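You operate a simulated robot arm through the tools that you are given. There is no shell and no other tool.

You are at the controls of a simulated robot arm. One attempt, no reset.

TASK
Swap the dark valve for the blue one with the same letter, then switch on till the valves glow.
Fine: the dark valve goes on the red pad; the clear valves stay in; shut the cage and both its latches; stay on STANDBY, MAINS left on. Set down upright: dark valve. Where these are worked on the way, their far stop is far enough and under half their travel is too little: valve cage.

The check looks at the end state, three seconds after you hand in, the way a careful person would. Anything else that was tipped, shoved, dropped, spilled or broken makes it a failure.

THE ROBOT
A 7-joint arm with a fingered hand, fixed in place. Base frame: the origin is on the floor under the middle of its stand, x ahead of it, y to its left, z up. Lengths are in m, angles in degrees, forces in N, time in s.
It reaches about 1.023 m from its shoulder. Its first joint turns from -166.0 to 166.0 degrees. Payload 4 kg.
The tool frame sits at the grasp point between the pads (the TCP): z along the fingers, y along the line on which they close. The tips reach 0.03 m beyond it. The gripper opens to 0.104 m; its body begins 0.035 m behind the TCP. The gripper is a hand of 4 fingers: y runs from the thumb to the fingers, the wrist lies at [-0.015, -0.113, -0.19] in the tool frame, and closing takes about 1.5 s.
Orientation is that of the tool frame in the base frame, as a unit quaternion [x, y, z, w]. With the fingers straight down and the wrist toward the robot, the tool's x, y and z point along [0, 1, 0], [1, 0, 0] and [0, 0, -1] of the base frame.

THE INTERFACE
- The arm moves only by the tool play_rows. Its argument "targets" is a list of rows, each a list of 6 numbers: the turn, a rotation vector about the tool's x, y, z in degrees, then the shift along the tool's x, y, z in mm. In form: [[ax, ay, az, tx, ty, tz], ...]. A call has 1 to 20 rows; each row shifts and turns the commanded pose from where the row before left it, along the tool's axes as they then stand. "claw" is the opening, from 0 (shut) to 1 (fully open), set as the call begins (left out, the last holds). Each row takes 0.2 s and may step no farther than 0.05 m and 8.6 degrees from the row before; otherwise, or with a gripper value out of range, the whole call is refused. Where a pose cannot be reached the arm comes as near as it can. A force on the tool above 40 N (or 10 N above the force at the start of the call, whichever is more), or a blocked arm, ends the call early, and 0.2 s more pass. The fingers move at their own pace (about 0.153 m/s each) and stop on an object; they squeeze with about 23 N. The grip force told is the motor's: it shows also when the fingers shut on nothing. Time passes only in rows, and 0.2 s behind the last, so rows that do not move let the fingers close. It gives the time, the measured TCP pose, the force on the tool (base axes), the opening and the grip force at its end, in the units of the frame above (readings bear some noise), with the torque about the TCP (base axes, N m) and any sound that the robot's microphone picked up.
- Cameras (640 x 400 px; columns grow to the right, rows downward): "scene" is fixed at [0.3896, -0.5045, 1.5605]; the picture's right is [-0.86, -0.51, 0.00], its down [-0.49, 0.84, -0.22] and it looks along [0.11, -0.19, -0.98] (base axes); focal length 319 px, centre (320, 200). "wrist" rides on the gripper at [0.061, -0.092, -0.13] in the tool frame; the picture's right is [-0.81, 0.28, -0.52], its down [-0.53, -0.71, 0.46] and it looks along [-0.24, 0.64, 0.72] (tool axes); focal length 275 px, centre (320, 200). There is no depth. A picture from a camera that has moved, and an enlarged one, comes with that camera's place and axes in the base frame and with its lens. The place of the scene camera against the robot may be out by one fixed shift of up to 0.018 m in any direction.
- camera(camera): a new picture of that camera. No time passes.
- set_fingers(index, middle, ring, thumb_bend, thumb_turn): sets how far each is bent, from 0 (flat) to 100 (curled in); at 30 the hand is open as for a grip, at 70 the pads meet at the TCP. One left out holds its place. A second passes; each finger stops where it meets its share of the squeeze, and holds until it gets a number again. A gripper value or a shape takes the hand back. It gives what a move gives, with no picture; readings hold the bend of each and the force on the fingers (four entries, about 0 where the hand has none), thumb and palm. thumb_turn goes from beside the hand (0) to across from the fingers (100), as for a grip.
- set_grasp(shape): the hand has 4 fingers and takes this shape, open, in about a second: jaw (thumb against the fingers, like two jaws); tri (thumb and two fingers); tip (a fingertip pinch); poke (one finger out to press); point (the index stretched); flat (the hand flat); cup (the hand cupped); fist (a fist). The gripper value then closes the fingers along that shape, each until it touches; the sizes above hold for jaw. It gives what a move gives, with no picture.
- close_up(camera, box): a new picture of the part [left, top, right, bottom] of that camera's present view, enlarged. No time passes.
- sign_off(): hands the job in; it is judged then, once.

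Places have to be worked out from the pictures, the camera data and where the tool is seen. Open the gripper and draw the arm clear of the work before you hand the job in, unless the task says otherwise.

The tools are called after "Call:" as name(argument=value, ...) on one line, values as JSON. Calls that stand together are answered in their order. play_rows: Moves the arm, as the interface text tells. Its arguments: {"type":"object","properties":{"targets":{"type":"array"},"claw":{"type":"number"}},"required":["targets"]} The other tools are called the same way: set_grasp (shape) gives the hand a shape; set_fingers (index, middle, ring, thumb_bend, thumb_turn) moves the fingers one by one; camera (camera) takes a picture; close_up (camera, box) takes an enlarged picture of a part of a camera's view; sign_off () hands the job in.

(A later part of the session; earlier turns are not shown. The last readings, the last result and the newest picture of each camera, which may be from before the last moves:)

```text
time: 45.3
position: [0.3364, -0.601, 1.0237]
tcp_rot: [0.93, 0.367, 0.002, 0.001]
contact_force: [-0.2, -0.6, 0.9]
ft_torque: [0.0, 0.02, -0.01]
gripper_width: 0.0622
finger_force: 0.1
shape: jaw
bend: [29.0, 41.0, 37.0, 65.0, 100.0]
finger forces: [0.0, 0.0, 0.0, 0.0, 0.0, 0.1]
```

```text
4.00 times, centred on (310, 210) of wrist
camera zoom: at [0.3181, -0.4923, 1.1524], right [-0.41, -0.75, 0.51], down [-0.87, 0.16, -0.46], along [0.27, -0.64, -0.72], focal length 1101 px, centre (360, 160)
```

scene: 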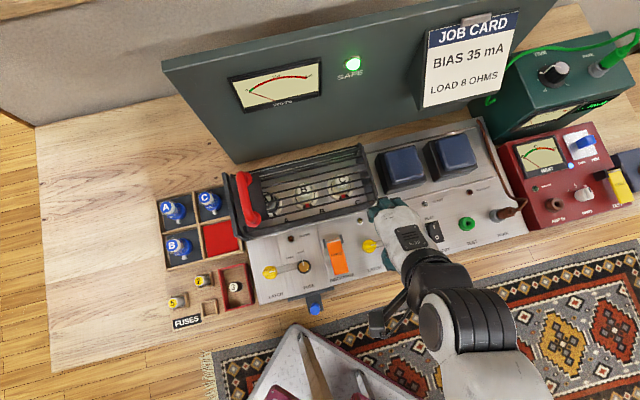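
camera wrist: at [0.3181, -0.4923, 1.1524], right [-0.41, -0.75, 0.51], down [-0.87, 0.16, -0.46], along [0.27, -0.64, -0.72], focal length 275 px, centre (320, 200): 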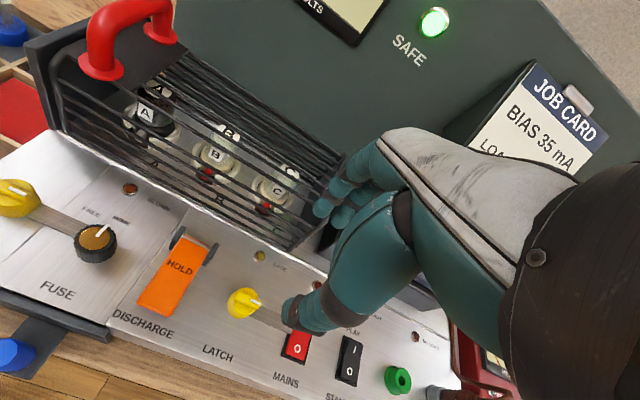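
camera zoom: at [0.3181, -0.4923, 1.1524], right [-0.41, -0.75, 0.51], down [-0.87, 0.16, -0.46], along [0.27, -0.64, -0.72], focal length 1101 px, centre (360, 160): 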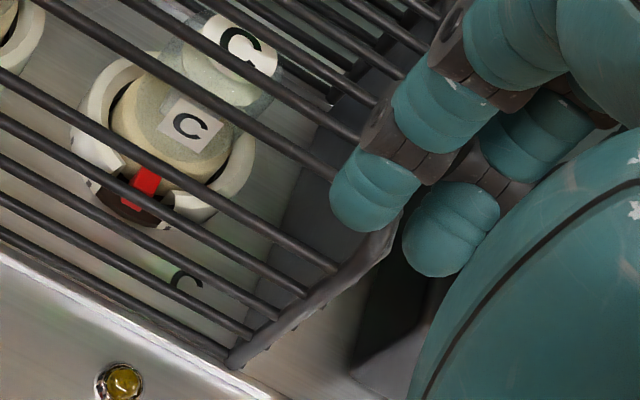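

Both latches have snapped to their open stops, pointing right, and the fuse pointer still reads HOME. Next is the cage: I judge the red handle's top bar near r≈-0.034, q≈0.806, z≈0.965, running front to back, so I rise and carry the hand above it with the jaws closing across the bar.

Call:
play_rows(targets=[[0, 0, 0, 0, 0, -45], [0, 0, 0, 0, 0, -40], [0, 0, -8.4, 0, 0, 0], [0, 0, -8.4, 0, 0, 0], [0, 0, -8.4, 0, 0, 0], [0, 0, -8.4, 0, 0, 0], [0, 0, -8.4, 0, 0, 0], [0, 0, -8.4, 0, 0, 0], [0, 0, -8.4, 0, 0, 0], [0, 0, -8.4, 0, 0, 0], [0, 0, -8.4, 0, 0, 0], [0, 0, -8.4, 0, 0, 0], [0, 0, -8, 0, 0, 0], [0, 0, 0, 0, 45, 0], [0, 0, 0, 0, 45, 0], [0, 0, 0, 0, 45, 0], [0, 0, 0, 0, 45, 0], [0, 0, 0, 0, 41, 0], [0, 0, 0, 0, 0, 0]], claw=0.7)

Call:
play_rows(targets=[[0, 0, 0, -40, 0, 0], [0, 0, 0, -40, 0, 0], [0, 0, 0, -40, 0, 0], [0, 0, 0, -23, 0, 0], [0, 0, 0, 0, 0, 0]])

Call:
camera(camera="wrist")

Call:
camera(camera="scene")

```text
time: 49.3
position: [0.4926, -0.444, 1.11]
tcp_rot: [0.382, 0.924, 0.001, 0.002]
contact_force: [-1.3, -0.2, 0.7]
ft_torque: [0.03, -0.01, 0.0]
gripper_width: 0.0727
finger_force: 0.0
shape: jaw
bend: [27.0, 37.0, 34.0, 58.0, 99.0]
finger forces: [0.0, 0.0, 0.0, 0.1, 0.1, 0.1]
```

```text
time: 50.5
position: [0.5938, -0.5453, 1.1093]
tcp_rot: [0.383, 0.924, 0.0, 0.002]
contact_force: [-0.1, 0.2, 0.3]
ft_torque: [-0.03, 0.0, -0.03]
gripper_width: 0.0726
finger_force: 0.0
shape: jaw
bend: [27.0, 37.0, 34.0, 58.0, 99.0]
finger forces: [0.0, 0.0, 0.0, 0.0, 0.1, 0.0]
```

```text
taken
camera wrist: at [0.4854, -0.568, 1.2386], right [0.77, -0.38, 0.52], down [-0.12, -0.88, -0.46], along [0.63, 0.29, -0.72], focal length 275 px, centre (320, 200)
```

wrist: 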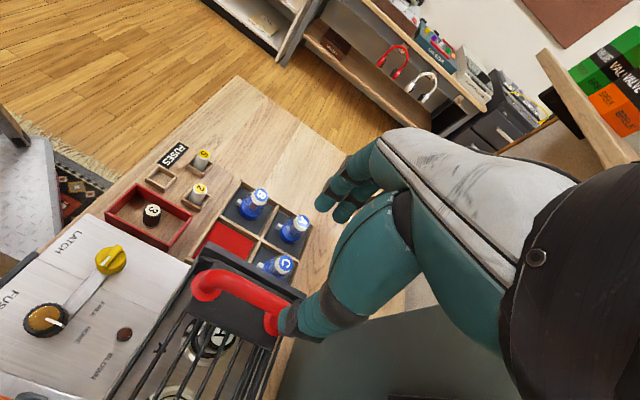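

```text
taken
```

scene: 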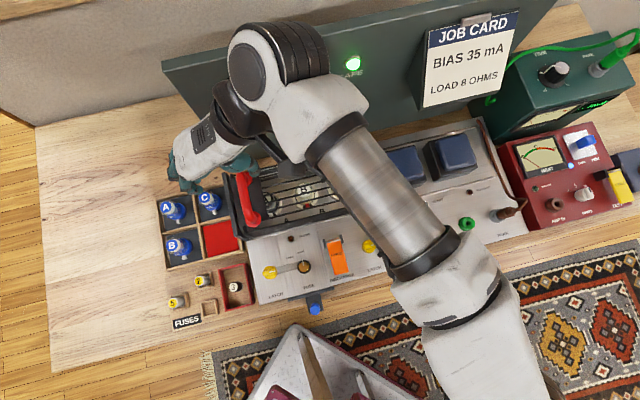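

The arm reaches it. I zoom in to align with the handle.

Call:
close_up(camera="wrist", box=[170, 220, 330, 380])

Call:
close_up(camera="scene", box=[200, 130, 320, 240])

```text
2.50 times, centred on (250, 300) of wrist
camera zoom: at [0.4854, -0.568, 1.2386], right [0.77, -0.38, 0.52], down [-0.12, -0.88, -0.46], along [0.63, 0.29, -0.72], focal length 688 px, centre (495, -50)
```

zoom: 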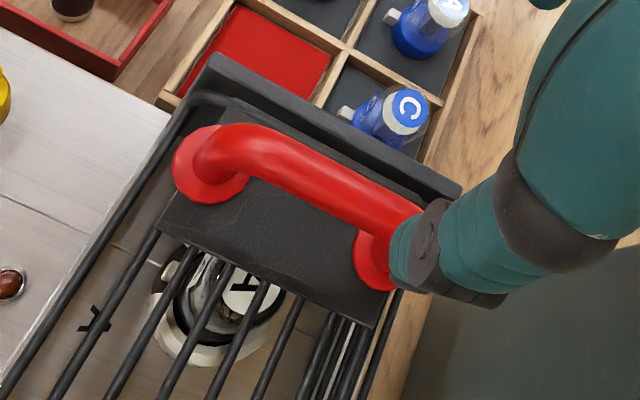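

```text
3.64 times, centred on (260, 185) of scene
camera zoom: at [0.3896, -0.5045, 1.5605], right [-0.86, -0.51, 0.0], down [-0.49, 0.84, -0.22], along [0.11, -0.19, -0.98], focal length 1160 px, centre (538, 254)
```

zoom: 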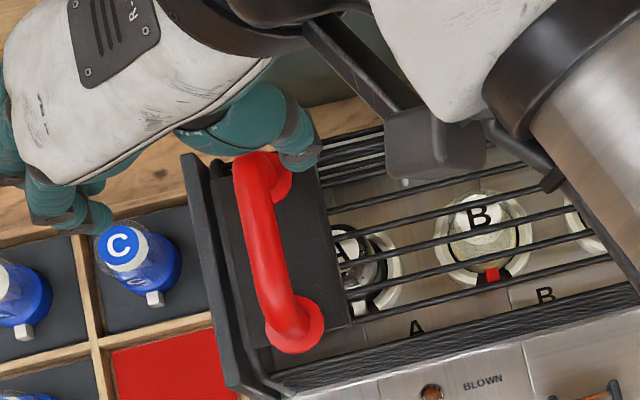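

The handle's bar is centred almost under the TCP (about 6 mm nearer the robot). I lower toward it, stopping a little above gripping height to look.

Call:
play_rows(targets=[[0, 0, 0, 6, 0, 40], [0, 0, 0, 0, 0, 40], [0, 0, 0, 0, 0, 30], [0, 0, 0, 0, 0, 14], [0, 0, 0, 0, 0, 0]])

Call:
camera(camera="wrist")

Call:
close_up(camera="scene", box=[180, 120, 320, 240])

```text
time: 51.7
position: [0.5907, -0.5399, 0.9841]
tcp_rot: [0.382, 0.924, 0.001, 0.003]
contact_force: [-0.9, -0.7, 0.0]
ft_torque: [-0.01, -0.01, -0.03]
gripper_width: 0.0724
finger_force: 0.0
shape: jaw
bend: [27.0, 37.0, 34.0, 58.0, 99.0]
finger forces: [0.0, 0.0, 0.0, 0.0, 0.0, 0.0]
```

```text
taken
camera wrist: at [0.4816, -0.5626, 1.114], right [0.77, -0.38, 0.52], down [-0.12, -0.88, -0.46], along [0.63, 0.28, -0.72], focal length 275 px, centre (320, 200)
```

wrist: 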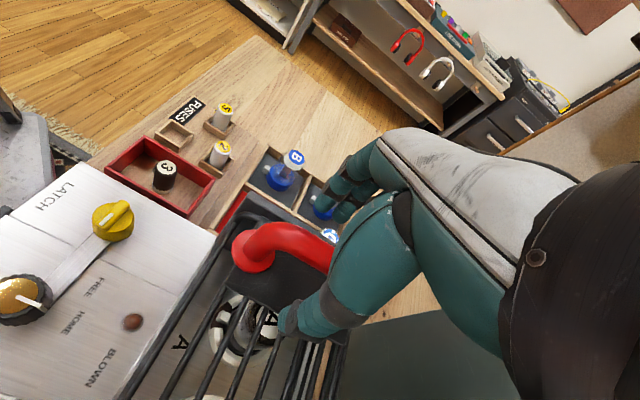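

```text
3.33 times, centred on (250, 180) of scene
camera zoom: at [0.3896, -0.5045, 1.5605], right [-0.86, -0.51, 0.0], down [-0.49, 0.84, -0.22], along [0.11, -0.19, -0.98], focal length 1063 px, centre (553, 267)
```

zoom: 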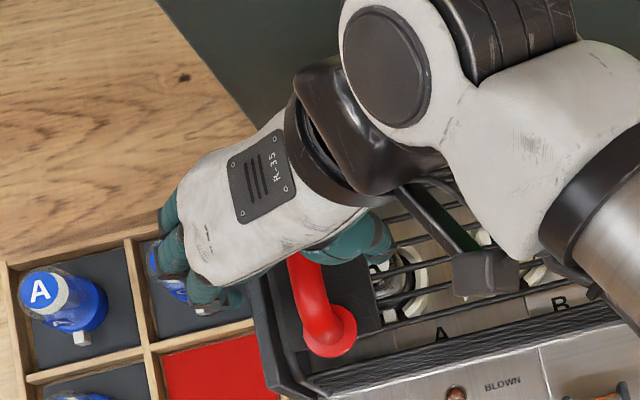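

The bar lies between thumb and fingers, with no contact so far. I lower 14 mm more and close on the handle.

Call:
play_rows(targets=[[0, 0, 0, 0, 0, 8], [0, 0, 0, 0, 0, 6], [0, 0, 0, 0, 0, 0]])

Call:
play_rows(targets=[[0, 0, 0, 0, 0, 0], [0, 0, 0, 0, 0, 0], [0, 0, 0, 0, 0, 0], [0, 0, 0, 0, 0, 0], [0, 0, 0, 0, 0, 0], [0, 0, 0, 0, 0, 0], [0, 0, 0, 0, 0, 0]], claw=0.0)

Call:
camera(camera="wrist")

Call:
close_up(camera="scene", box=[180, 120, 320, 240])

```text
time: 52.5
position: [0.5888, -0.5404, 0.9701]
tcp_rot: [0.382, 0.924, 0.001, 0.003]
contact_force: [0.1, 1.0, -0.3]
ft_torque: [0.0, -0.02, 0.01]
gripper_width: 0.0727
finger_force: 0.0
shape: jaw
bend: [27.0, 37.0, 34.0, 58.0, 99.0]
finger forces: [0.0, 0.0, 0.1, 0.0, 0.0, 0.0]
```

```text
time: 54.1
position: [0.5894, -0.5411, 0.9706]
tcp_rot: [0.382, 0.924, 0.001, 0.002]
contact_force: [-7.4, -4.7, -8.7]
ft_torque: [0.01, -0.06, -0.03]
gripper_width: 0.0028
finger_force: 23.0
shape: jaw
bend: [70.0, 70.0, 70.0, 75.0, 100.0]
finger forces: [3.3, 0.1, 0.0, 0.0, 23.7, 0.0]
```

```text
taken
camera wrist: at [0.4816, -0.5631, 1.1001], right [0.77, -0.38, 0.52], down [-0.12, -0.88, -0.46], along [0.63, 0.28, -0.72], focal length 275 px, centre (320, 200)
```

wrist: 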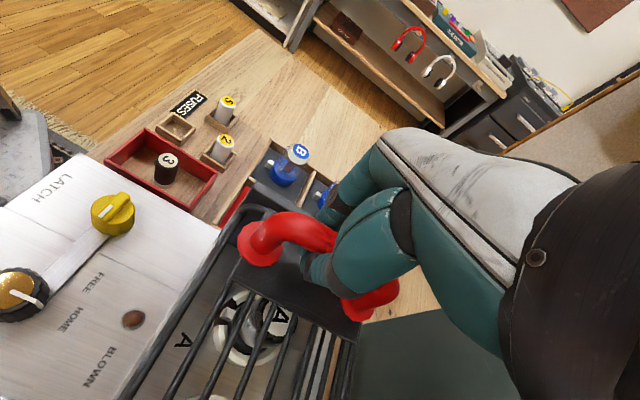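

```text
3.33 times, centred on (250, 180) of scene
camera zoom: at [0.3896, -0.5045, 1.5605], right [-0.86, -0.51, 0.0], down [-0.49, 0.84, -0.22], along [0.11, -0.19, -0.98], focal length 1063 px, centre (553, 267)
```

zoom: 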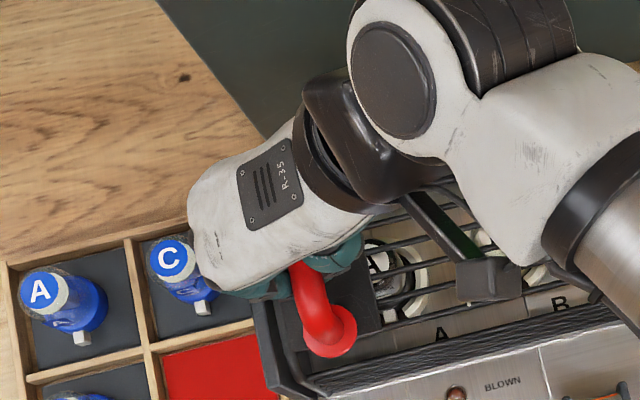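

The fingers have closed around the bar (thumb 23.7 N), and the tool feels a slight downward pull, so the bar seems captured. I lift gently by 10 mm and read the forces.

Call:
play_rows(targets=[[0, 0, 0, 0, 0, -5], [0, 0, 0, 0, 0, -5], [0, 0, 0, 0, 0, 0]])

Call:
close_up(camera="scene", box=[180, 120, 400, 260])

Call:
close_up(camera="wrist", box=[180, 190, 420, 380])

```text
time: 54.7
position: [0.5893, -0.5404, 0.9728]
tcp_rot: [0.382, 0.924, 0.001, -0.001]
contact_force: [1.2, -4.7, -20.6]
ft_torque: [0.07, -0.11, 0.0]
gripper_width: 0.0027
finger_force: 23.3
shape: jaw
bend: [70.0, 70.0, 70.0, 75.0, 100.0]
finger forces: [8.1, 0.0, 2.9, 0.1, 24.5, 0.0]
stopped in row 2: the force on the tool passed its limit at 44 N (the readings are from after the stop); the commanded pose is now the measured one
```

```text
2.86 times, centred on (290, 190) of scene
camera zoom: at [0.3896, -0.5045, 1.5605], right [-0.86, -0.51, 0.0], down [-0.49, 0.84, -0.22], along [0.11, -0.19, -0.98], focal length 911 px, centre (406, 229)
```

zoom: 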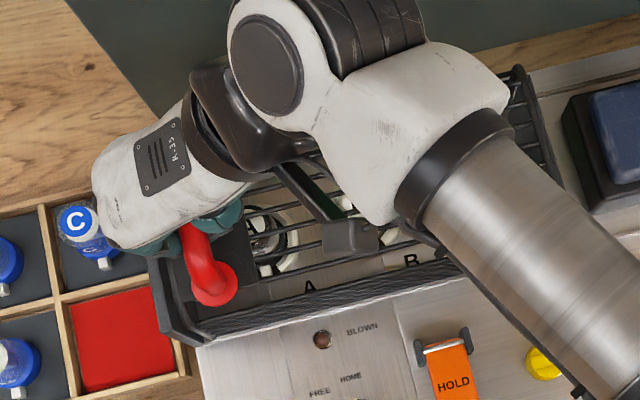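

```text
2.11 times, centred on (300, 285) of wrist
camera zoom: at [0.4817, -0.5635, 1.1026], right [0.77, -0.38, 0.51], down [-0.13, -0.88, -0.46], along [0.63, 0.29, -0.73], focal length 580 px, centre (362, 21)
```

zoom: 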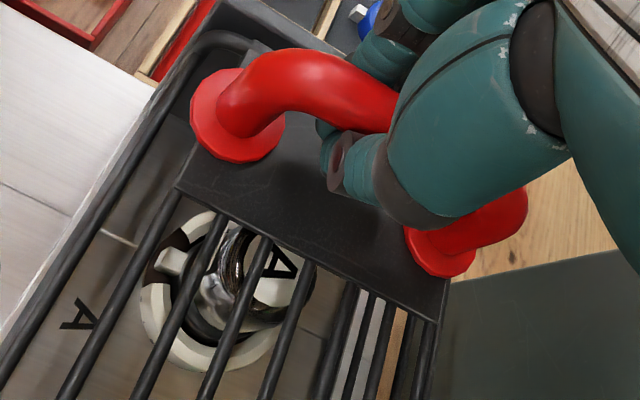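

Straight up, it resists at once (44 N after 3 mm), so the cage does not simply lift. A bar set across the amp's width suggests sliding, so I test small pushes to the left and then to the right.

Call:
play_rows(targets=[[0, 0, 0, 0, 0, 3], [0, 0, 0, 0, 3, 0], [0, 0, 0, 0, 3, 0], [0, 0, 0, 0, 3, 0], [0, 0, 0, 0, 0, 0]])

Call:
play_rows(targets=[[0, 0, 0, 0, -4, 0], [0, 0, 0, 0, -4, 0], [0, 0, 0, 0, -4, 0], [0, 0, 0, 0, -4, 0], [0, 0, 0, 0, 0, 0]])

Call:
close_up(camera="scene", box=[180, 120, 400, 260])

```text
time: 55.9
position: [0.5942, -0.5362, 0.9722]
tcp_rot: [0.382, 0.924, 0.001, 0.0]
contact_force: [-23.2, -22.6, -3.9]
ft_torque: [0.0, 0.04, -0.04]
gripper_width: 0.007
finger_force: 23.3
shape: jaw
bend: [70.0, 70.0, 70.0, 74.0, 100.0]
finger forces: [0.5, 0.0, 0.0, 0.0, 35.3, 0.0]
```

```text
time: 57.1
position: [0.5847, -0.5446, 0.9729]
tcp_rot: [0.381, 0.925, 0.002, -0.001]
contact_force: [0.6, 0.9, -6.1]
ft_torque: [0.05, -0.04, 0.02]
gripper_width: 0.0033
finger_force: 22.8
shape: jaw
bend: [70.0, 70.0, 70.0, 75.0, 100.0]
finger forces: [6.4, 0.1, 2.0, 0.0, 20.3, 0.0]
```

```text
2.86 times, centred on (290, 190) of scene
camera zoom: at [0.3896, -0.5045, 1.5605], right [-0.86, -0.51, 0.0], down [-0.49, 0.84, -0.22], along [0.11, -0.19, -0.98], focal length 911 px, centre (406, 229)
```

zoom: 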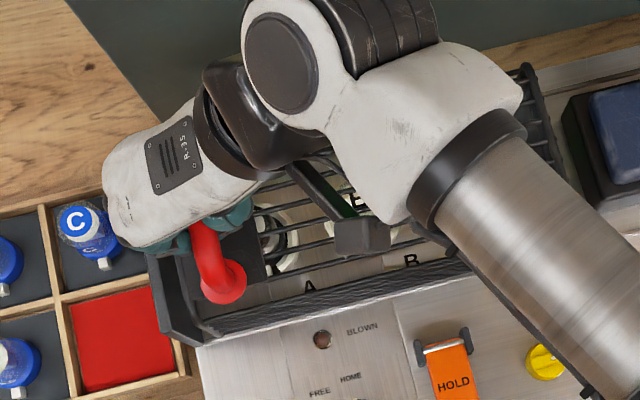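

Left is blocked (about 32 N), but to the right the cage slides freely: the handle has moved about 8 mm against the fixed left plate. I keep sliding it right in small steps.

Call:
play_rows(targets=[[0, 0, 0, 0, -5, 0], [0, 0, 0, 0, -5, 0], [0, 0, 0, 0, -5, 0], [0, 0, 0, 0, -5, 0], [0, 0, 0, 0, 0, 0]])

Call:
close_up(camera="scene", box=[180, 120, 400, 260])

Call:
camera(camera="wrist")

```text
time: 58.3
position: [0.5695, -0.5597, 0.9715]
tcp_rot: [0.382, 0.924, 0.002, -0.001]
contact_force: [0.5, -0.6, -6.0]
ft_torque: [0.13, -0.05, 0.02]
gripper_width: 0.0035
finger_force: 22.8
shape: jaw
bend: [70.0, 70.0, 70.0, 75.0, 100.0]
finger forces: [5.8, 0.0, 1.6, 0.0, 20.4, 0.1]
```

```text
2.86 times, centred on (290, 190) of scene
camera zoom: at [0.3896, -0.5045, 1.5605], right [-0.86, -0.51, 0.0], down [-0.49, 0.84, -0.22], along [0.11, -0.19, -0.98], focal length 911 px, centre (406, 229)
```

zoom: 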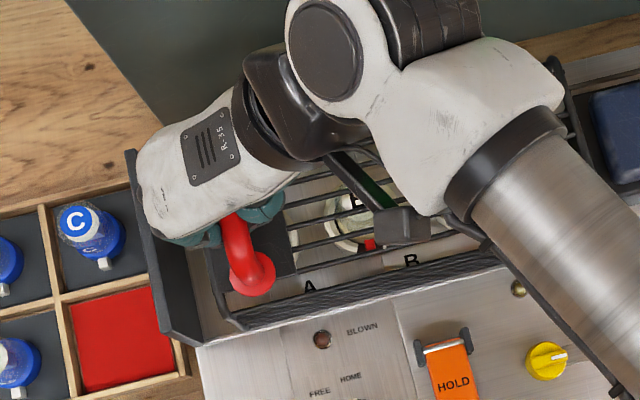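

```text
taken
camera wrist: at [0.4626, -0.5819, 1.1015], right [0.77, -0.38, 0.52], down [-0.13, -0.88, -0.46], along [0.63, 0.29, -0.72], focal length 275 px, centre (320, 200)
```

wrist: 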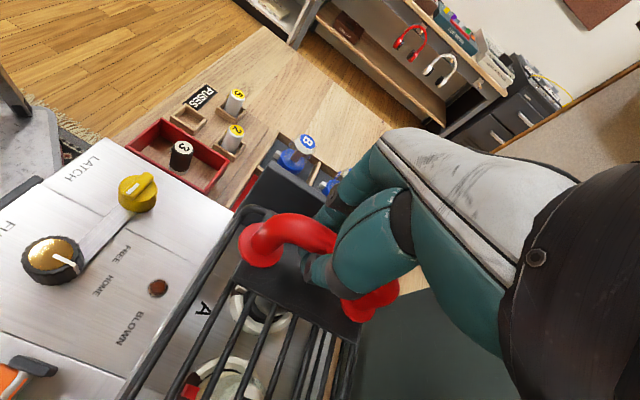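

The cage slides right with almost no side force, riding over the fixed right plate. I continue, watching the reach.

Call:
play_rows(targets=[[0, 0, 0, 0, -8, 0], [0, 0, 0, 0, -8, 0], [0, 0, 0, 0, -8, 0], [0, 0, 0, 0, -8, 0], [0, 0, 0, 0, -8, 0], [0, 0, 0, 0, 0, 0]])

Call:
camera(camera="scene")

```text
time: 59.7
position: [0.543, -0.5879, 0.9725]
tcp_rot: [0.382, 0.924, 0.001, 0.0]
contact_force: [0.3, -1.5, -4.0]
ft_torque: [0.08, -0.05, 0.01]
gripper_width: 0.0034
finger_force: 22.4
shape: jaw
bend: [70.0, 70.0, 70.0, 75.0, 100.0]
finger forces: [5.4, 0.1, 1.7, 0.1, 20.7, 0.0]
```

```text
taken
```

scene: 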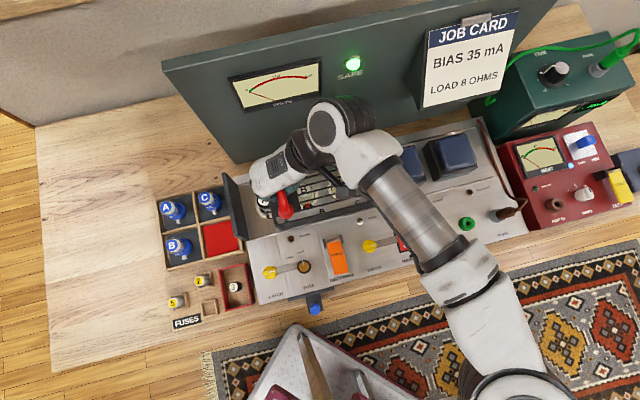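

It is moving well (handle now at r≈0.032). I slide another 60 mm.

Call:
play_rows(targets=[[0, 0, 0, 0, -10, 0], [0, 0, 0, 0, -10, 0], [0, 0, 0, 0, -10, 0], [0, 0, 0, 0, -10, 0], [0, 0, 0, 0, -10, 0], [0, 0, 0, 0, -10, 0], [0, 0, 0, 0, 0, 0]])

Call:
camera(camera="scene")

```text
time: 61.3
position: [0.4997, -0.6312, 0.9708]
tcp_rot: [0.382, 0.924, 0.002, 0.0]
contact_force: [-0.6, -2.1, -3.1]
ft_torque: [0.06, -0.05, 0.04]
gripper_width: 0.0032
finger_force: 22.8
shape: jaw
bend: [70.0, 70.0, 70.0, 75.0, 100.0]
finger forces: [5.1, 0.1, 1.7, 0.0, 20.4, 0.0]
```

```text
taken
```

scene: 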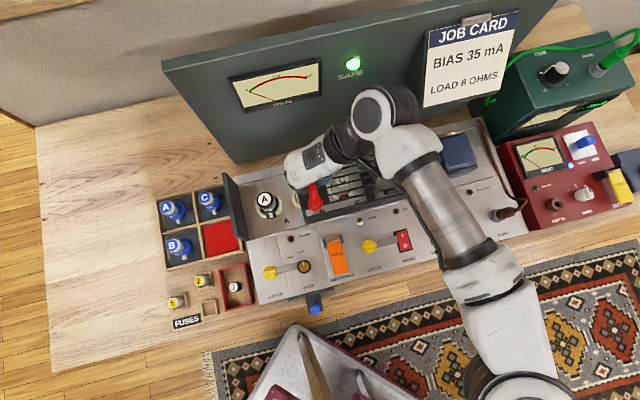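

Valve A is now uncovered. I keep sliding toward the far stop in modest steps.

Call:
play_rows(targets=[[0, 0, 0, 0, -10, 0], [0, 0, 0, 0, -10, 0], [0, 0, 0, 0, -10, 0], [0, 0, 0, 0, -10, 0], [0, 0, 0, 0, 0, 0]])

Call:
camera(camera="scene")

```text
time: 62.5
position: [0.4704, -0.6598, 0.971]
tcp_rot: [0.382, 0.924, 0.002, -0.001]
contact_force: [-2.1, 0.9, -5.5]
ft_torque: [0.02, -0.01, 0.02]
gripper_width: 0.0033
finger_force: 23.0
shape: jaw
bend: [70.0, 70.0, 70.0, 75.0, 100.0]
finger forces: [5.1, 0.2, 2.0, 0.1, 20.2, 0.0]
```

```text
taken
```

scene: 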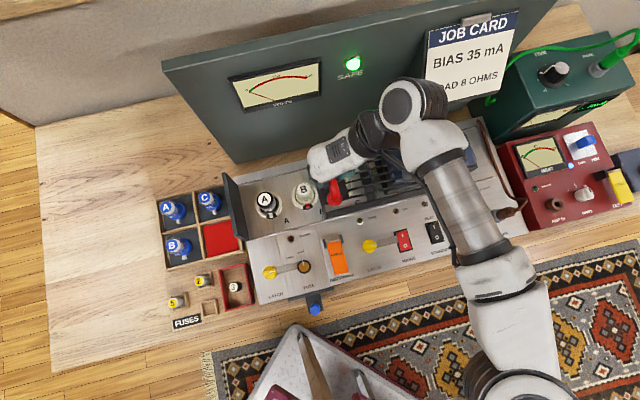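

Still free at r≈0.134. I go on in 20–30 mm pieces, mindful of the job card near the wrist.

Call:
play_rows(targets=[[0, 0, 0, 0, -8, 0], [0, 0, 0, 0, -8, 0], [0, 0, 0, 0, -8, 0], [0, 0, 0, 0, 0, 0]])

Call:
camera(camera="scene")

Call:
camera(camera="wrist")

```text
time: 63.5
position: [0.4537, -0.6769, 0.9725]
tcp_rot: [0.382, 0.924, 0.001, 0.0]
contact_force: [-3.0, 0.2, -8.9]
ft_torque: [0.07, -0.02, 0.01]
gripper_width: 0.0036
finger_force: 22.8
shape: jaw
bend: [70.0, 70.0, 70.0, 75.0, 100.0]
finger forces: [5.9, 0.0, 2.5, 0.0, 20.7, 0.0]
```

```text
taken
```

scene: 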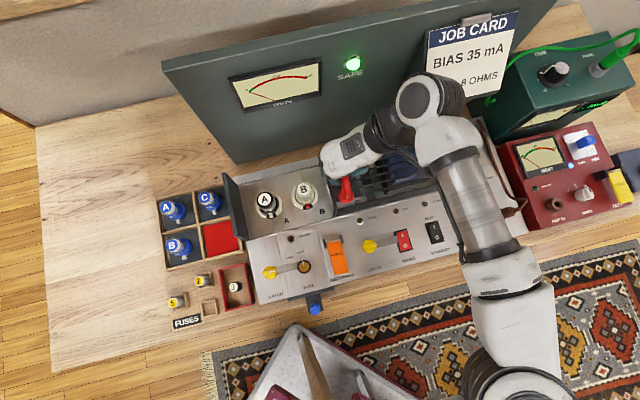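

```text
taken
camera wrist: at [0.3465, -0.6987, 1.1014], right [0.77, -0.38, 0.52], down [-0.13, -0.88, -0.46], along [0.63, 0.29, -0.72], focal length 275 px, centre (320, 200)
```

wrist: 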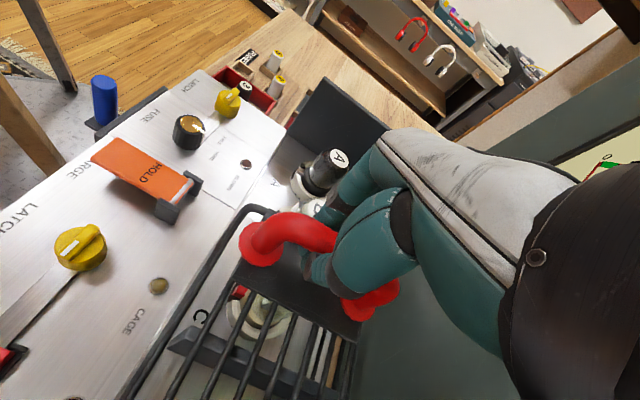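

The cage has gone 190 mm, and the dark valve A with its socket stands free. I push on a bit to find the far stop.

Call:
play_rows(targets=[[0, 0, 0, 0, -8, 0], [0, 0, 0, 0, -8, 0], [0, 0, 0, 0, -8, 0], [0, 0, 0, 0, 0, 0]])

Call:
camera(camera="scene")

```text
time: 64.5
position: [0.4387, -0.6922, 0.972]
tcp_rot: [0.381, 0.925, 0.001, 0.0]
contact_force: [-2.4, 2.0, -8.2]
ft_torque: [0.06, 0.04, 0.0]
gripper_width: 0.0032
finger_force: 22.7
shape: jaw
bend: [70.0, 70.0, 70.0, 75.0, 100.0]
finger forces: [5.5, 0.0, 2.3, 0.0, 19.9, 0.0]
```

```text
taken
```

scene: 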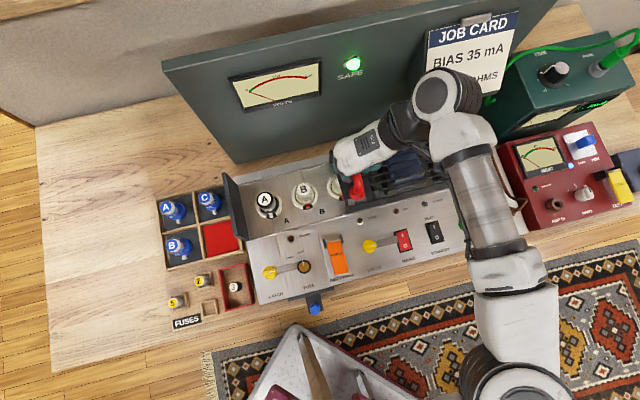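

Still no stop at 214 mm; one more piece.

Call:
play_rows(targets=[[0, 0, 0, 0, -7, 0], [0, 0, 0, 0, -7, 0], [0, 0, 0, 0, -7, 0], [0, 0, 0, 0, -7, 0], [0, 0, 0, 0, 0, 0]])

Call:
camera(camera="scene")

```text
time: 65.7
position: [0.419, -0.7139, 0.9716]
tcp_rot: [0.381, 0.924, 0.001, -0.001]
contact_force: [-2.5, 1.6, -4.8]
ft_torque: [0.06, 0.01, 0.02]
gripper_width: 0.0031
finger_force: 22.6
shape: jaw
bend: [70.0, 70.0, 70.0, 75.0, 100.0]
finger forces: [5.4, 0.0, 2.1, 0.1, 19.6, 0.0]
```

```text
taken
```

scene: 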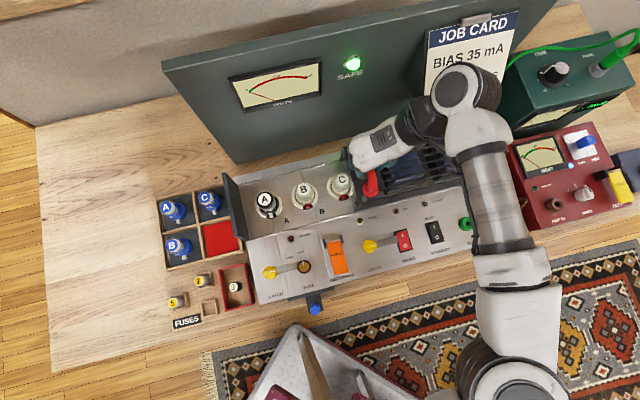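

All three valves are uncovered after 243 mm. I try another 16 mm for the stop.

Call:
play_rows(targets=[[0, 0, 0, 0, -4, 0], [0, 0, 0, 0, -4, 0], [0, 0, 0, 0, -4, 0], [0, 0, 0, 0, -4, 0], [0, 0, 0, 0, 0, 0]])

Call:
camera(camera="scene")

Call:
camera(camera="wrist")

```text
time: 66.9
position: [0.4065, -0.7239, 0.9719]
tcp_rot: [0.383, 0.924, 0.001, 0.0]
contact_force: [-2.7, 1.9, -4.0]
ft_torque: [0.03, -0.01, 0.01]
gripper_width: 0.003
finger_force: 22.9
shape: jaw
bend: [70.0, 70.0, 70.0, 76.0, 100.0]
finger forces: [5.3, 0.0, 2.2, 0.1, 2.0, 0.1]
```

```text
taken
```

scene: 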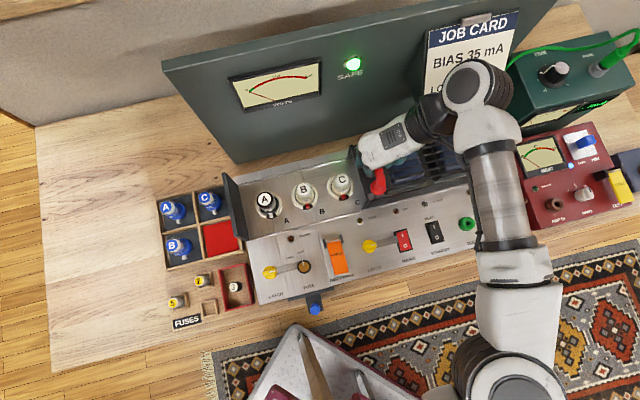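

```text
taken
camera wrist: at [0.2986, -0.7469, 1.1008], right [0.77, -0.38, 0.52], down [-0.13, -0.88, -0.46], along [0.63, 0.29, -0.72], focal length 275 px, centre (320, 200)
```

wrist: 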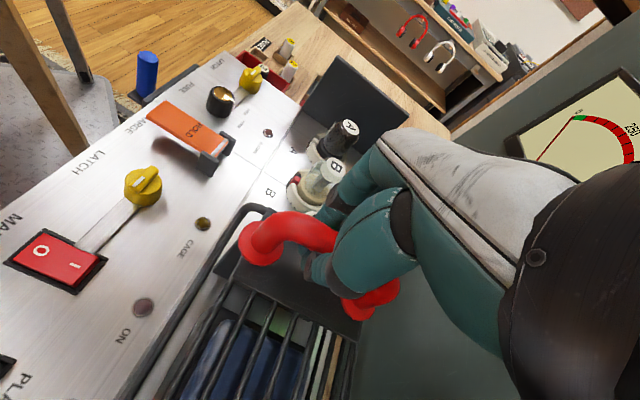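

The cage has slid 259 mm and now rides over the transformers; that leaves the valves fully accessible and is surely well past half its travel. I open the hand and rise off the handle.

Call:
play_rows(targets=[[0, 0, 0, 0, 0, 0], [0, 0, 0, 0, 0, 0], [0, 0, 0, 0, 0, 0], [0, 0, 0, 0, 0, 0], [0, 0, 0, 0, 0, -20], [0, 0, 0, 0, 0, -40], [0, 0, 0, 0, 0, -40], [0, 0, 0, 0, 0, -40], [0, 0, 0, 0, 0, 0]], claw=0.7)

Call:
camera(camera="wrist")

Call:
camera(camera="scene")

```text
time: 68.9
position: [0.4072, -0.7238, 1.1117]
tcp_rot: [0.382, 0.924, 0.002, -0.001]
contact_force: [0.5, -0.9, 0.3]
ft_torque: [0.02, -0.03, 0.0]
gripper_width: 0.0729
finger_force: 0.1
shape: jaw
bend: [27.0, 37.0, 34.0, 58.0, 99.0]
finger forces: [0.0, 0.0, 0.0, 0.1, 0.0, 0.0]
```

```text
taken
camera wrist: at [0.2989, -0.7466, 1.241], right [0.77, -0.38, 0.52], down [-0.13, -0.88, -0.46], along [0.63, 0.29, -0.72], focal length 275 px, centre (320, 200)
```

wrist: 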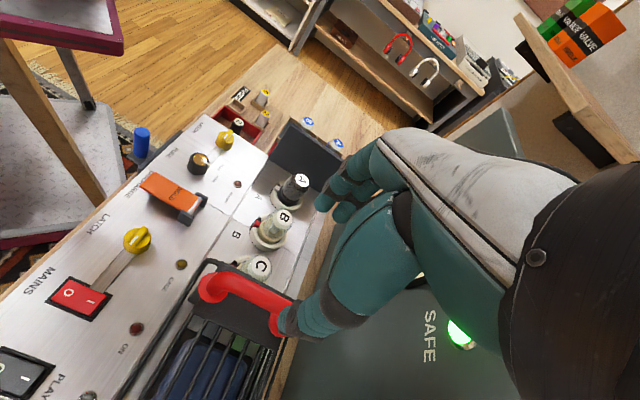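

```text
taken
```

scene: 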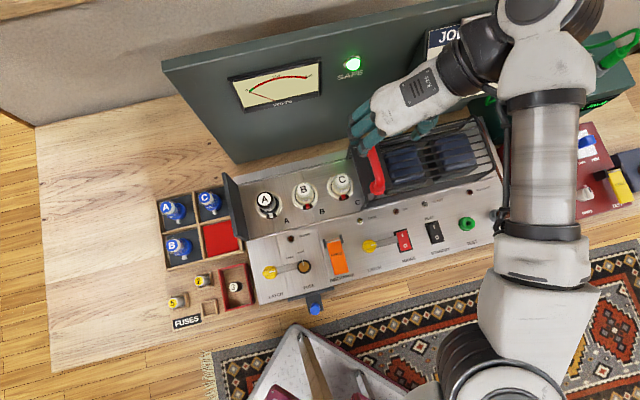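

The cage now covers the transformers and A, B and C stand free. I take close-ups of the valves and sockets.

Call:
close_up(camera="scene", box=[225, 165, 305, 235])

Call:
close_up(camera="wrist", box=[220, 140, 330, 290])

Call:
close_up(camera="wrist", box=[255, 150, 325, 215])

Call:
close_up(camera="scene", box=[280, 155, 370, 225])

```text
5.71 times, centred on (265, 200) of scene
camera zoom: at [0.3896, -0.5045, 1.5605], right [-0.86, -0.51, 0.0], down [-0.49, 0.84, -0.22], along [0.11, -0.19, -0.98], focal length 1822 px, centre (634, 200)
```

zoom: 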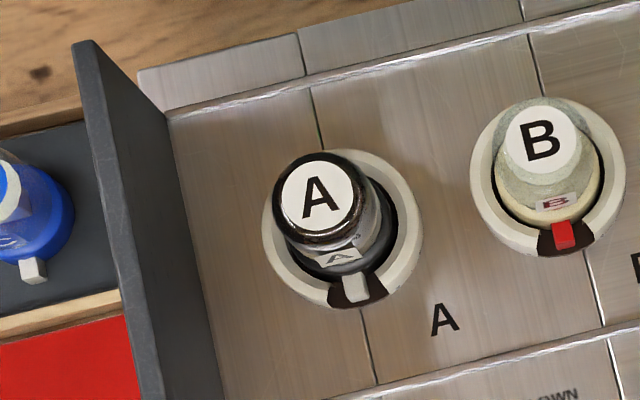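

```text
2.67 times, centred on (275, 215) of wrist
camera zoom: at [0.2989, -0.7466, 1.241], right [0.77, -0.38, 0.52], down [-0.13, -0.88, -0.46], along [0.63, 0.29, -0.72], focal length 734 px, centre (440, 160)
```

zoom: 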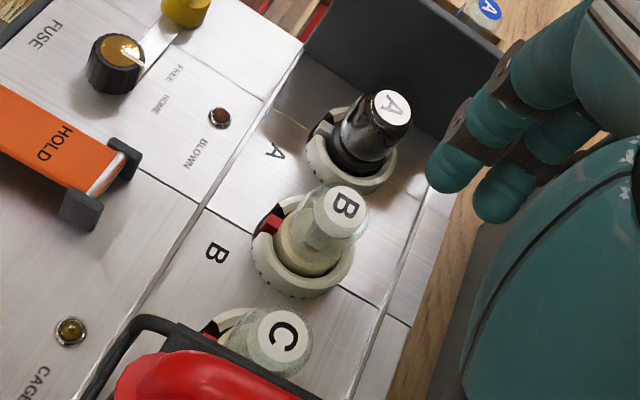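

```text
6.15 times, centred on (290, 182) of wrist
camera zoom: at [0.2989, -0.7466, 1.241], right [0.77, -0.38, 0.52], down [-0.13, -0.88, -0.46], along [0.63, 0.29, -0.72], focal length 1694 px, centre (505, 308)
```

zoom: 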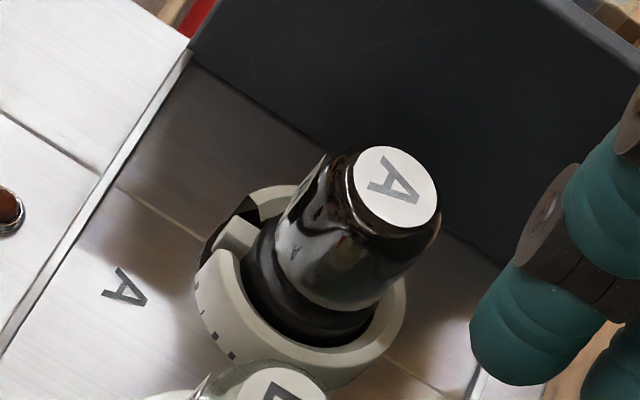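

```text
5.71 times, centred on (325, 190) of scene
camera zoom: at [0.3896, -0.5045, 1.5605], right [-0.86, -0.51, 0.0], down [-0.49, 0.84, -0.22], along [0.11, -0.19, -0.98], focal length 1822 px, centre (291, 257)
```

zoom: 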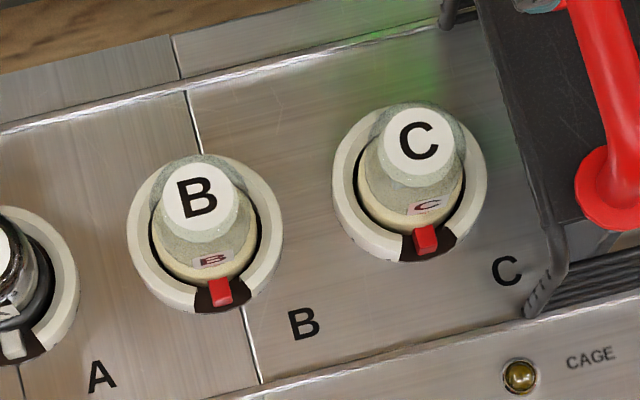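

The dark valve pulls out straight up: its white key sits in the ring's front notch, just as the blue valves' keys face the front. I place its axis near r≈-0.009, q≈0.81 with the top near z≈0.893, and move the hand above it, wrist toward the robot.

Call:
play_rows(targets=[[0, 0, 0, 0, 45, 0], [0, 0, 0, 0, 45, 0], [0, 0, 0, 0, 45, 0], [0, 0, 0, 0, 45, 0], [0, 0, 0, 0, 45, 0], [0, 0, 0, 0, 8, 0], [0, 0, 8, 0, 0, 0], [0, 0, 8, 0, 0, 0], [0, 0, 8, 0, 0, 0], [0, 0, 8, 0, 0, 0], [0, 0, 8, 0, 0, 0], [0, 0, 8, 0, 0, 0], [0, 0, 8, 0, 0, 0], [0, 0, 8, 0, 0, 0], [0, 0, 8, 0, 0, 0], [0, 0, 8, 0, 0, 0], [0, 0, 8, 0, 0, 0], [0, 0, 2.2, 0, 0, 0], [0, 0, 0, 0, 0, 0]], claw=0.6)

Call:
camera(camera="wrist")

Call:
camera(camera="scene")

```text
time: 72.9
position: [0.5714, -0.5584, 1.1126]
tcp_rot: [0.924, 0.382, 0.0, 0.0]
contact_force: [-0.2, 0.4, 0.3]
ft_torque: [0.0, 0.0, -0.02]
gripper_width: 0.063
finger_force: 0.0
shape: jaw
bend: [29.0, 40.0, 37.0, 64.0, 100.0]
finger forces: [0.1, 0.0, 0.0, 0.0, 0.1, 0.1]
```

```text
taken
camera wrist: at [0.5497, -0.4512, 1.2419], right [-0.38, -0.77, 0.52], down [-0.88, 0.13, -0.46], along [0.28, -0.63, -0.73], focal length 275 px, centre (320, 200)
```

wrist: 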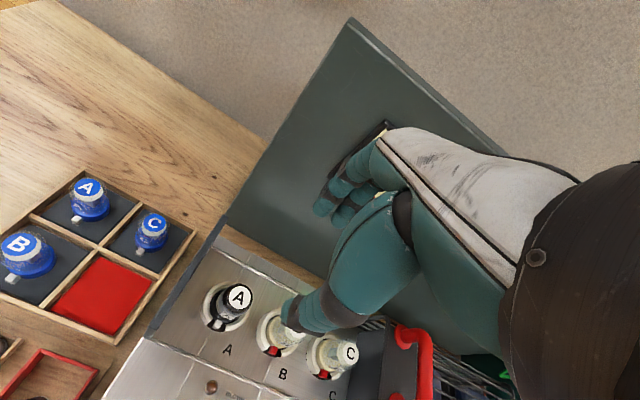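

```text
taken
```

scene: 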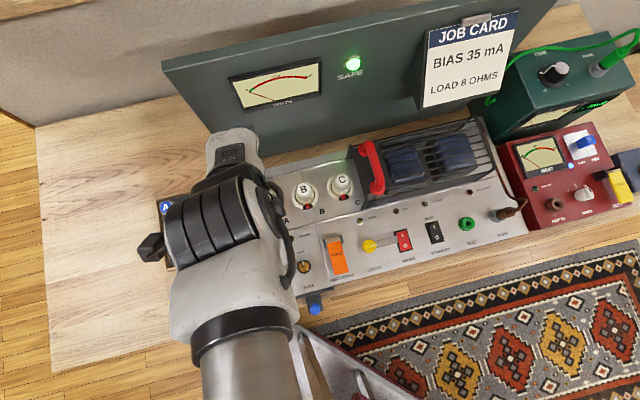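

Valve A's label sits at r≈-0.007, q≈0.812, so I shift 12 mm forward and come down to just above it for another look.

Call:
play_rows(targets=[[0, 0, 0, -1, 12, 0], [0, 0, 0, 0, 0, 45], [0, 0, 0, 0, 0, 45], [0, 0, 0, 0, 0, 45], [0, 0, 0, 0, 0, 30], [0, 0, 0, 0, 0, 0]])

Call:
camera(camera="wrist")

Call:
close_up(camera="wrist", box=[220, 190, 400, 330])

Call:
close_up(camera="scene", box=[200, 140, 320, 240])

```text
time: 74.3
position: [0.5776, -0.5676, 0.9468]
tcp_rot: [0.924, 0.382, 0.002, -0.002]
contact_force: [-0.3, 0.6, -0.9]
ft_torque: [-0.03, 0.0, 0.01]
gripper_width: 0.0628
finger_force: 0.1
shape: jaw
bend: [29.0, 41.0, 37.0, 64.0, 100.0]
finger forces: [0.1, 0.1, 0.1, 0.0, 0.1, 0.1]
```

```text
taken
camera wrist: at [0.5565, -0.4603, 1.0767], right [-0.38, -0.77, 0.51], down [-0.88, 0.13, -0.46], along [0.28, -0.63, -0.73], focal length 275 px, centre (320, 200)
```

wrist: 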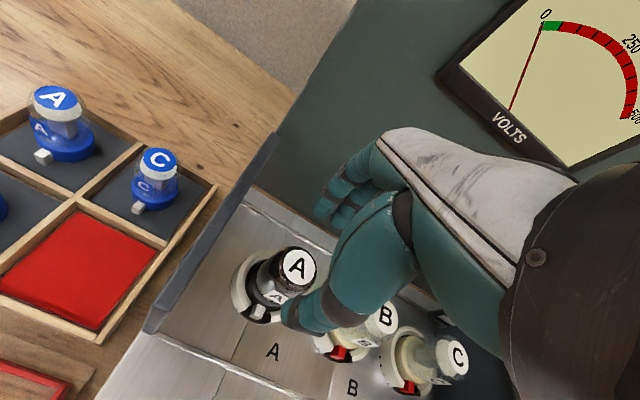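

```text
2.86 times, centred on (310, 260) of wrist
camera zoom: at [0.5565, -0.4603, 1.0767], right [-0.38, -0.77, 0.51], down [-0.88, 0.13, -0.46], along [0.28, -0.63, -0.73], focal length 786 px, centre (349, 29)
```

zoom: 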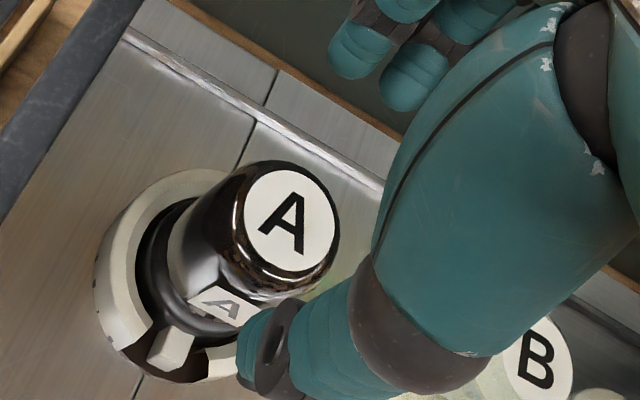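

```text
4.00 times, centred on (260, 190) of scene
camera zoom: at [0.3896, -0.5045, 1.5605], right [-0.86, -0.51, 0.0], down [-0.49, 0.84, -0.22], along [0.11, -0.19, -0.98], focal length 1276 px, centre (560, 240)
```

zoom: 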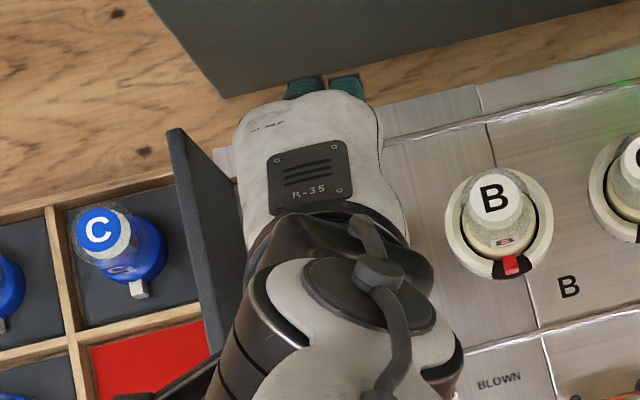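

The valve's axis is within about 2 mm of the TCP, and its top is near z≈0.903. I lower to z≈0.902 and close on the bulb.

Call:
play_rows(targets=[[0, 0, 0, 0, -1, 20], [0, 0, 0, 0, 0, 15], [0, 0, 0, 0, 0, 10], [0, 0, 0, 0, 0, 0]])

Call:
play_rows(targets=[[0, 0, 0, 0, 0, 0], [0, 0, 0, 0, 0, 0], [0, 0, 0, 0, 0, 0], [0, 0, 0, 0, 0, 0], [0, 0, 0, 0, 0, 0], [0, 0, 0, 0, 0, 0]], claw=0.0)

Call:
camera(camera="wrist")

Call:
close_up(camera="wrist", box=[220, 190, 400, 330])

```text
time: 75.3
position: [0.5772, -0.5663, 0.9024]
tcp_rot: [0.924, 0.382, 0.0, -0.001]
contact_force: [0.1, 0.3, 0.5]
ft_torque: [-0.03, -0.03, -0.04]
gripper_width: 0.0627
finger_force: 0.0
shape: jaw
bend: [29.0, 41.0, 37.0, 64.0, 100.0]
finger forces: [0.0, 0.1, 0.1, 0.0, 0.0, 0.0]
```

```text
time: 76.7
position: [0.5772, -0.5678, 0.9018]
tcp_rot: [0.924, 0.383, 0.0, -0.001]
contact_force: [0.7, -0.9, -0.1]
ft_torque: [-0.02, 0.0, -0.01]
gripper_width: 0.03
finger_force: 23.5
shape: jaw
bend: [74.0, 53.0, 58.0, 75.0, 100.0]
finger forces: [11.5, 7.6, 0.0, 0.1, 19.7, 0.0]
```

```text
taken
camera wrist: at [0.5565, -0.4597, 1.032], right [-0.38, -0.77, 0.52], down [-0.88, 0.13, -0.46], along [0.28, -0.63, -0.73], focal length 275 px, centre (320, 200)
```

wrist: 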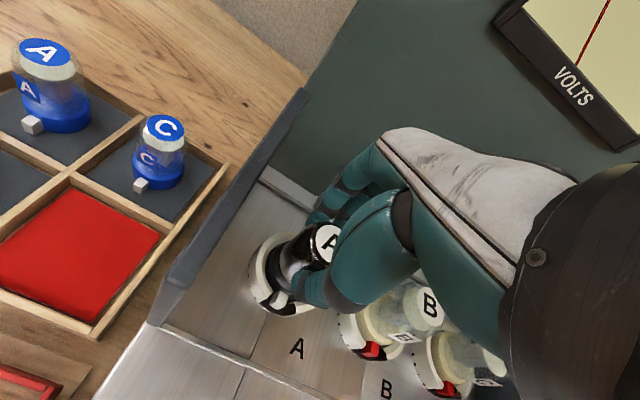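

```text
2.86 times, centred on (310, 260) of wrist
camera zoom: at [0.5565, -0.4597, 1.032], right [-0.38, -0.77, 0.52], down [-0.88, 0.13, -0.46], along [0.28, -0.63, -0.73], focal length 786 px, centre (349, 29)
```

zoom: 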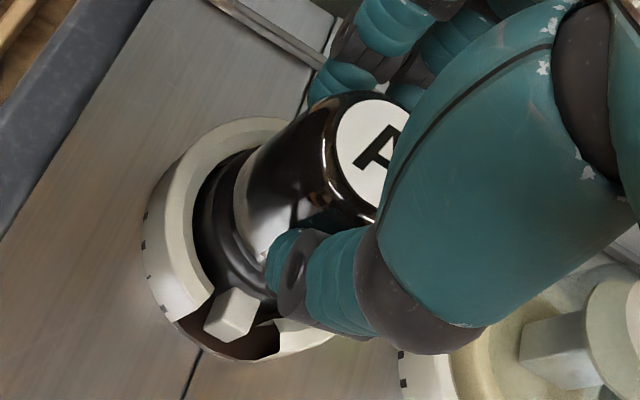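

The valve is gripped (thumb 19.7 N against index and middle). I lift straight up in small steps.

Call:
play_rows(targets=[[0, 0, 0, 0, 0, -4], [0, 0, 0, 0, 0, -4], [0, 0, 0, 0, 0, -4], [0, 0, 0, 0, 0, -4], [0, 0, 0, 0, 0, 0]])

Call:
close_up(camera="wrist", box=[220, 190, 400, 330])

```text
time: 77.9
position: [0.5773, -0.5653, 0.9184]
tcp_rot: [0.924, 0.382, 0.0, -0.001]
contact_force: [-0.5, -0.1, -1.1]
ft_torque: [0.0, 0.05, -0.01]
gripper_width: 0.0301
finger_force: 22.4
shape: jaw
bend: [74.0, 53.0, 58.0, 75.0, 100.0]
finger forces: [11.4, 7.7, 0.0, 0.1, 19.8, 0.1]
```

```text
2.86 times, centred on (310, 260) of wrist
camera zoom: at [0.5567, -0.4594, 1.0481], right [-0.38, -0.77, 0.52], down [-0.88, 0.13, -0.46], along [0.28, -0.63, -0.73], focal length 786 px, centre (349, 29)
```

zoom: 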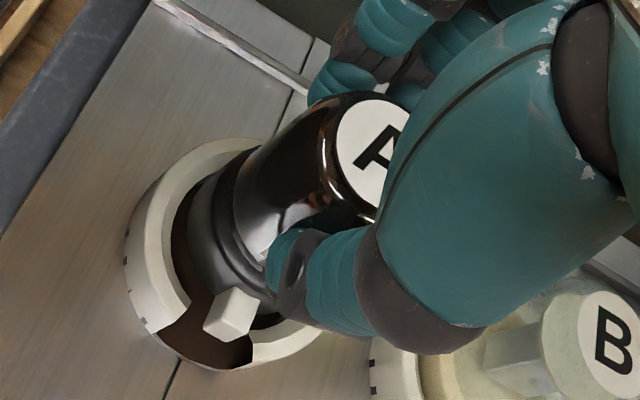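

It came out freely. I raise it well clear of the left plate and then take precise views of the red pad.

Call:
play_rows(targets=[[0, 0, 0, 0, 0, -30], [0, 0, 0, 0, 0, -40], [0, 0, 0, 0, 0, -40], [0, 0, 0, 0, 0, -30], [0, 0, 0, 0, 0, 0]])

Call:
camera(camera="wrist")

Call:
close_up(camera="wrist", box=[0, 160, 240, 360])

Call:
close_up(camera="scene", box=[150, 180, 290, 270])

```text
time: 79.1
position: [0.5785, -0.5664, 1.0586]
tcp_rot: [0.924, 0.383, 0.0, -0.002]
contact_force: [-1.0, 0.1, -0.8]
ft_torque: [-0.01, 0.03, 0.0]
gripper_width: 0.0296
finger_force: 22.9
shape: jaw
bend: [74.0, 53.0, 58.0, 75.0, 100.0]
finger forces: [11.7, 8.0, 0.0, 0.1, 19.8, 0.0]
```

```text
taken
camera wrist: at [0.5571, -0.4599, 1.1874], right [-0.38, -0.77, 0.52], down [-0.88, 0.13, -0.46], along [0.28, -0.63, -0.73], focal length 275 px, centre (320, 200)
```

wrist: 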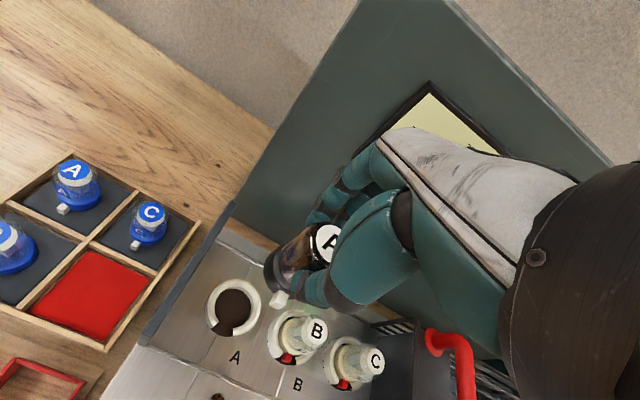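

```text
2.00 times, centred on (120, 260) of wrist
camera zoom: at [0.5571, -0.4599, 1.1874], right [-0.38, -0.77, 0.52], down [-0.88, 0.13, -0.46], along [0.28, -0.63, -0.73], focal length 551 px, centre (720, 80)
```

zoom: 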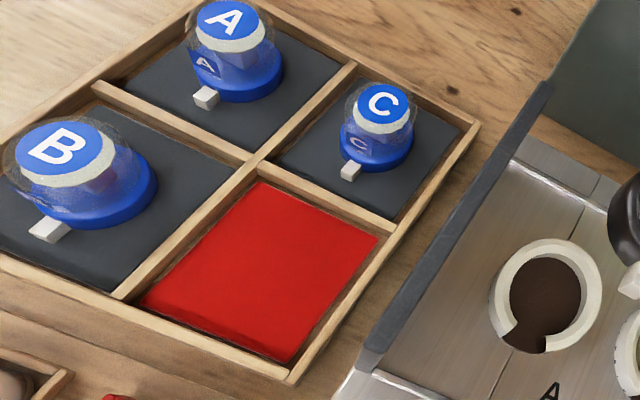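

```text
4.44 times, centred on (220, 225) of scene
camera zoom: at [0.3896, -0.5045, 1.5605], right [-0.86, -0.51, 0.0], down [-0.49, 0.84, -0.22], along [0.11, -0.19, -0.98], focal length 1418 px, centre (764, 89)
```

zoom: 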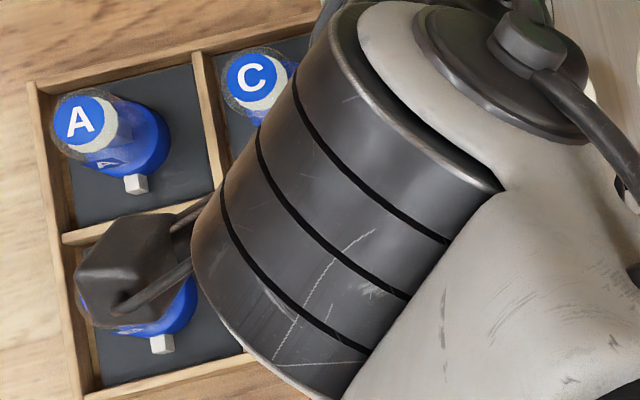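

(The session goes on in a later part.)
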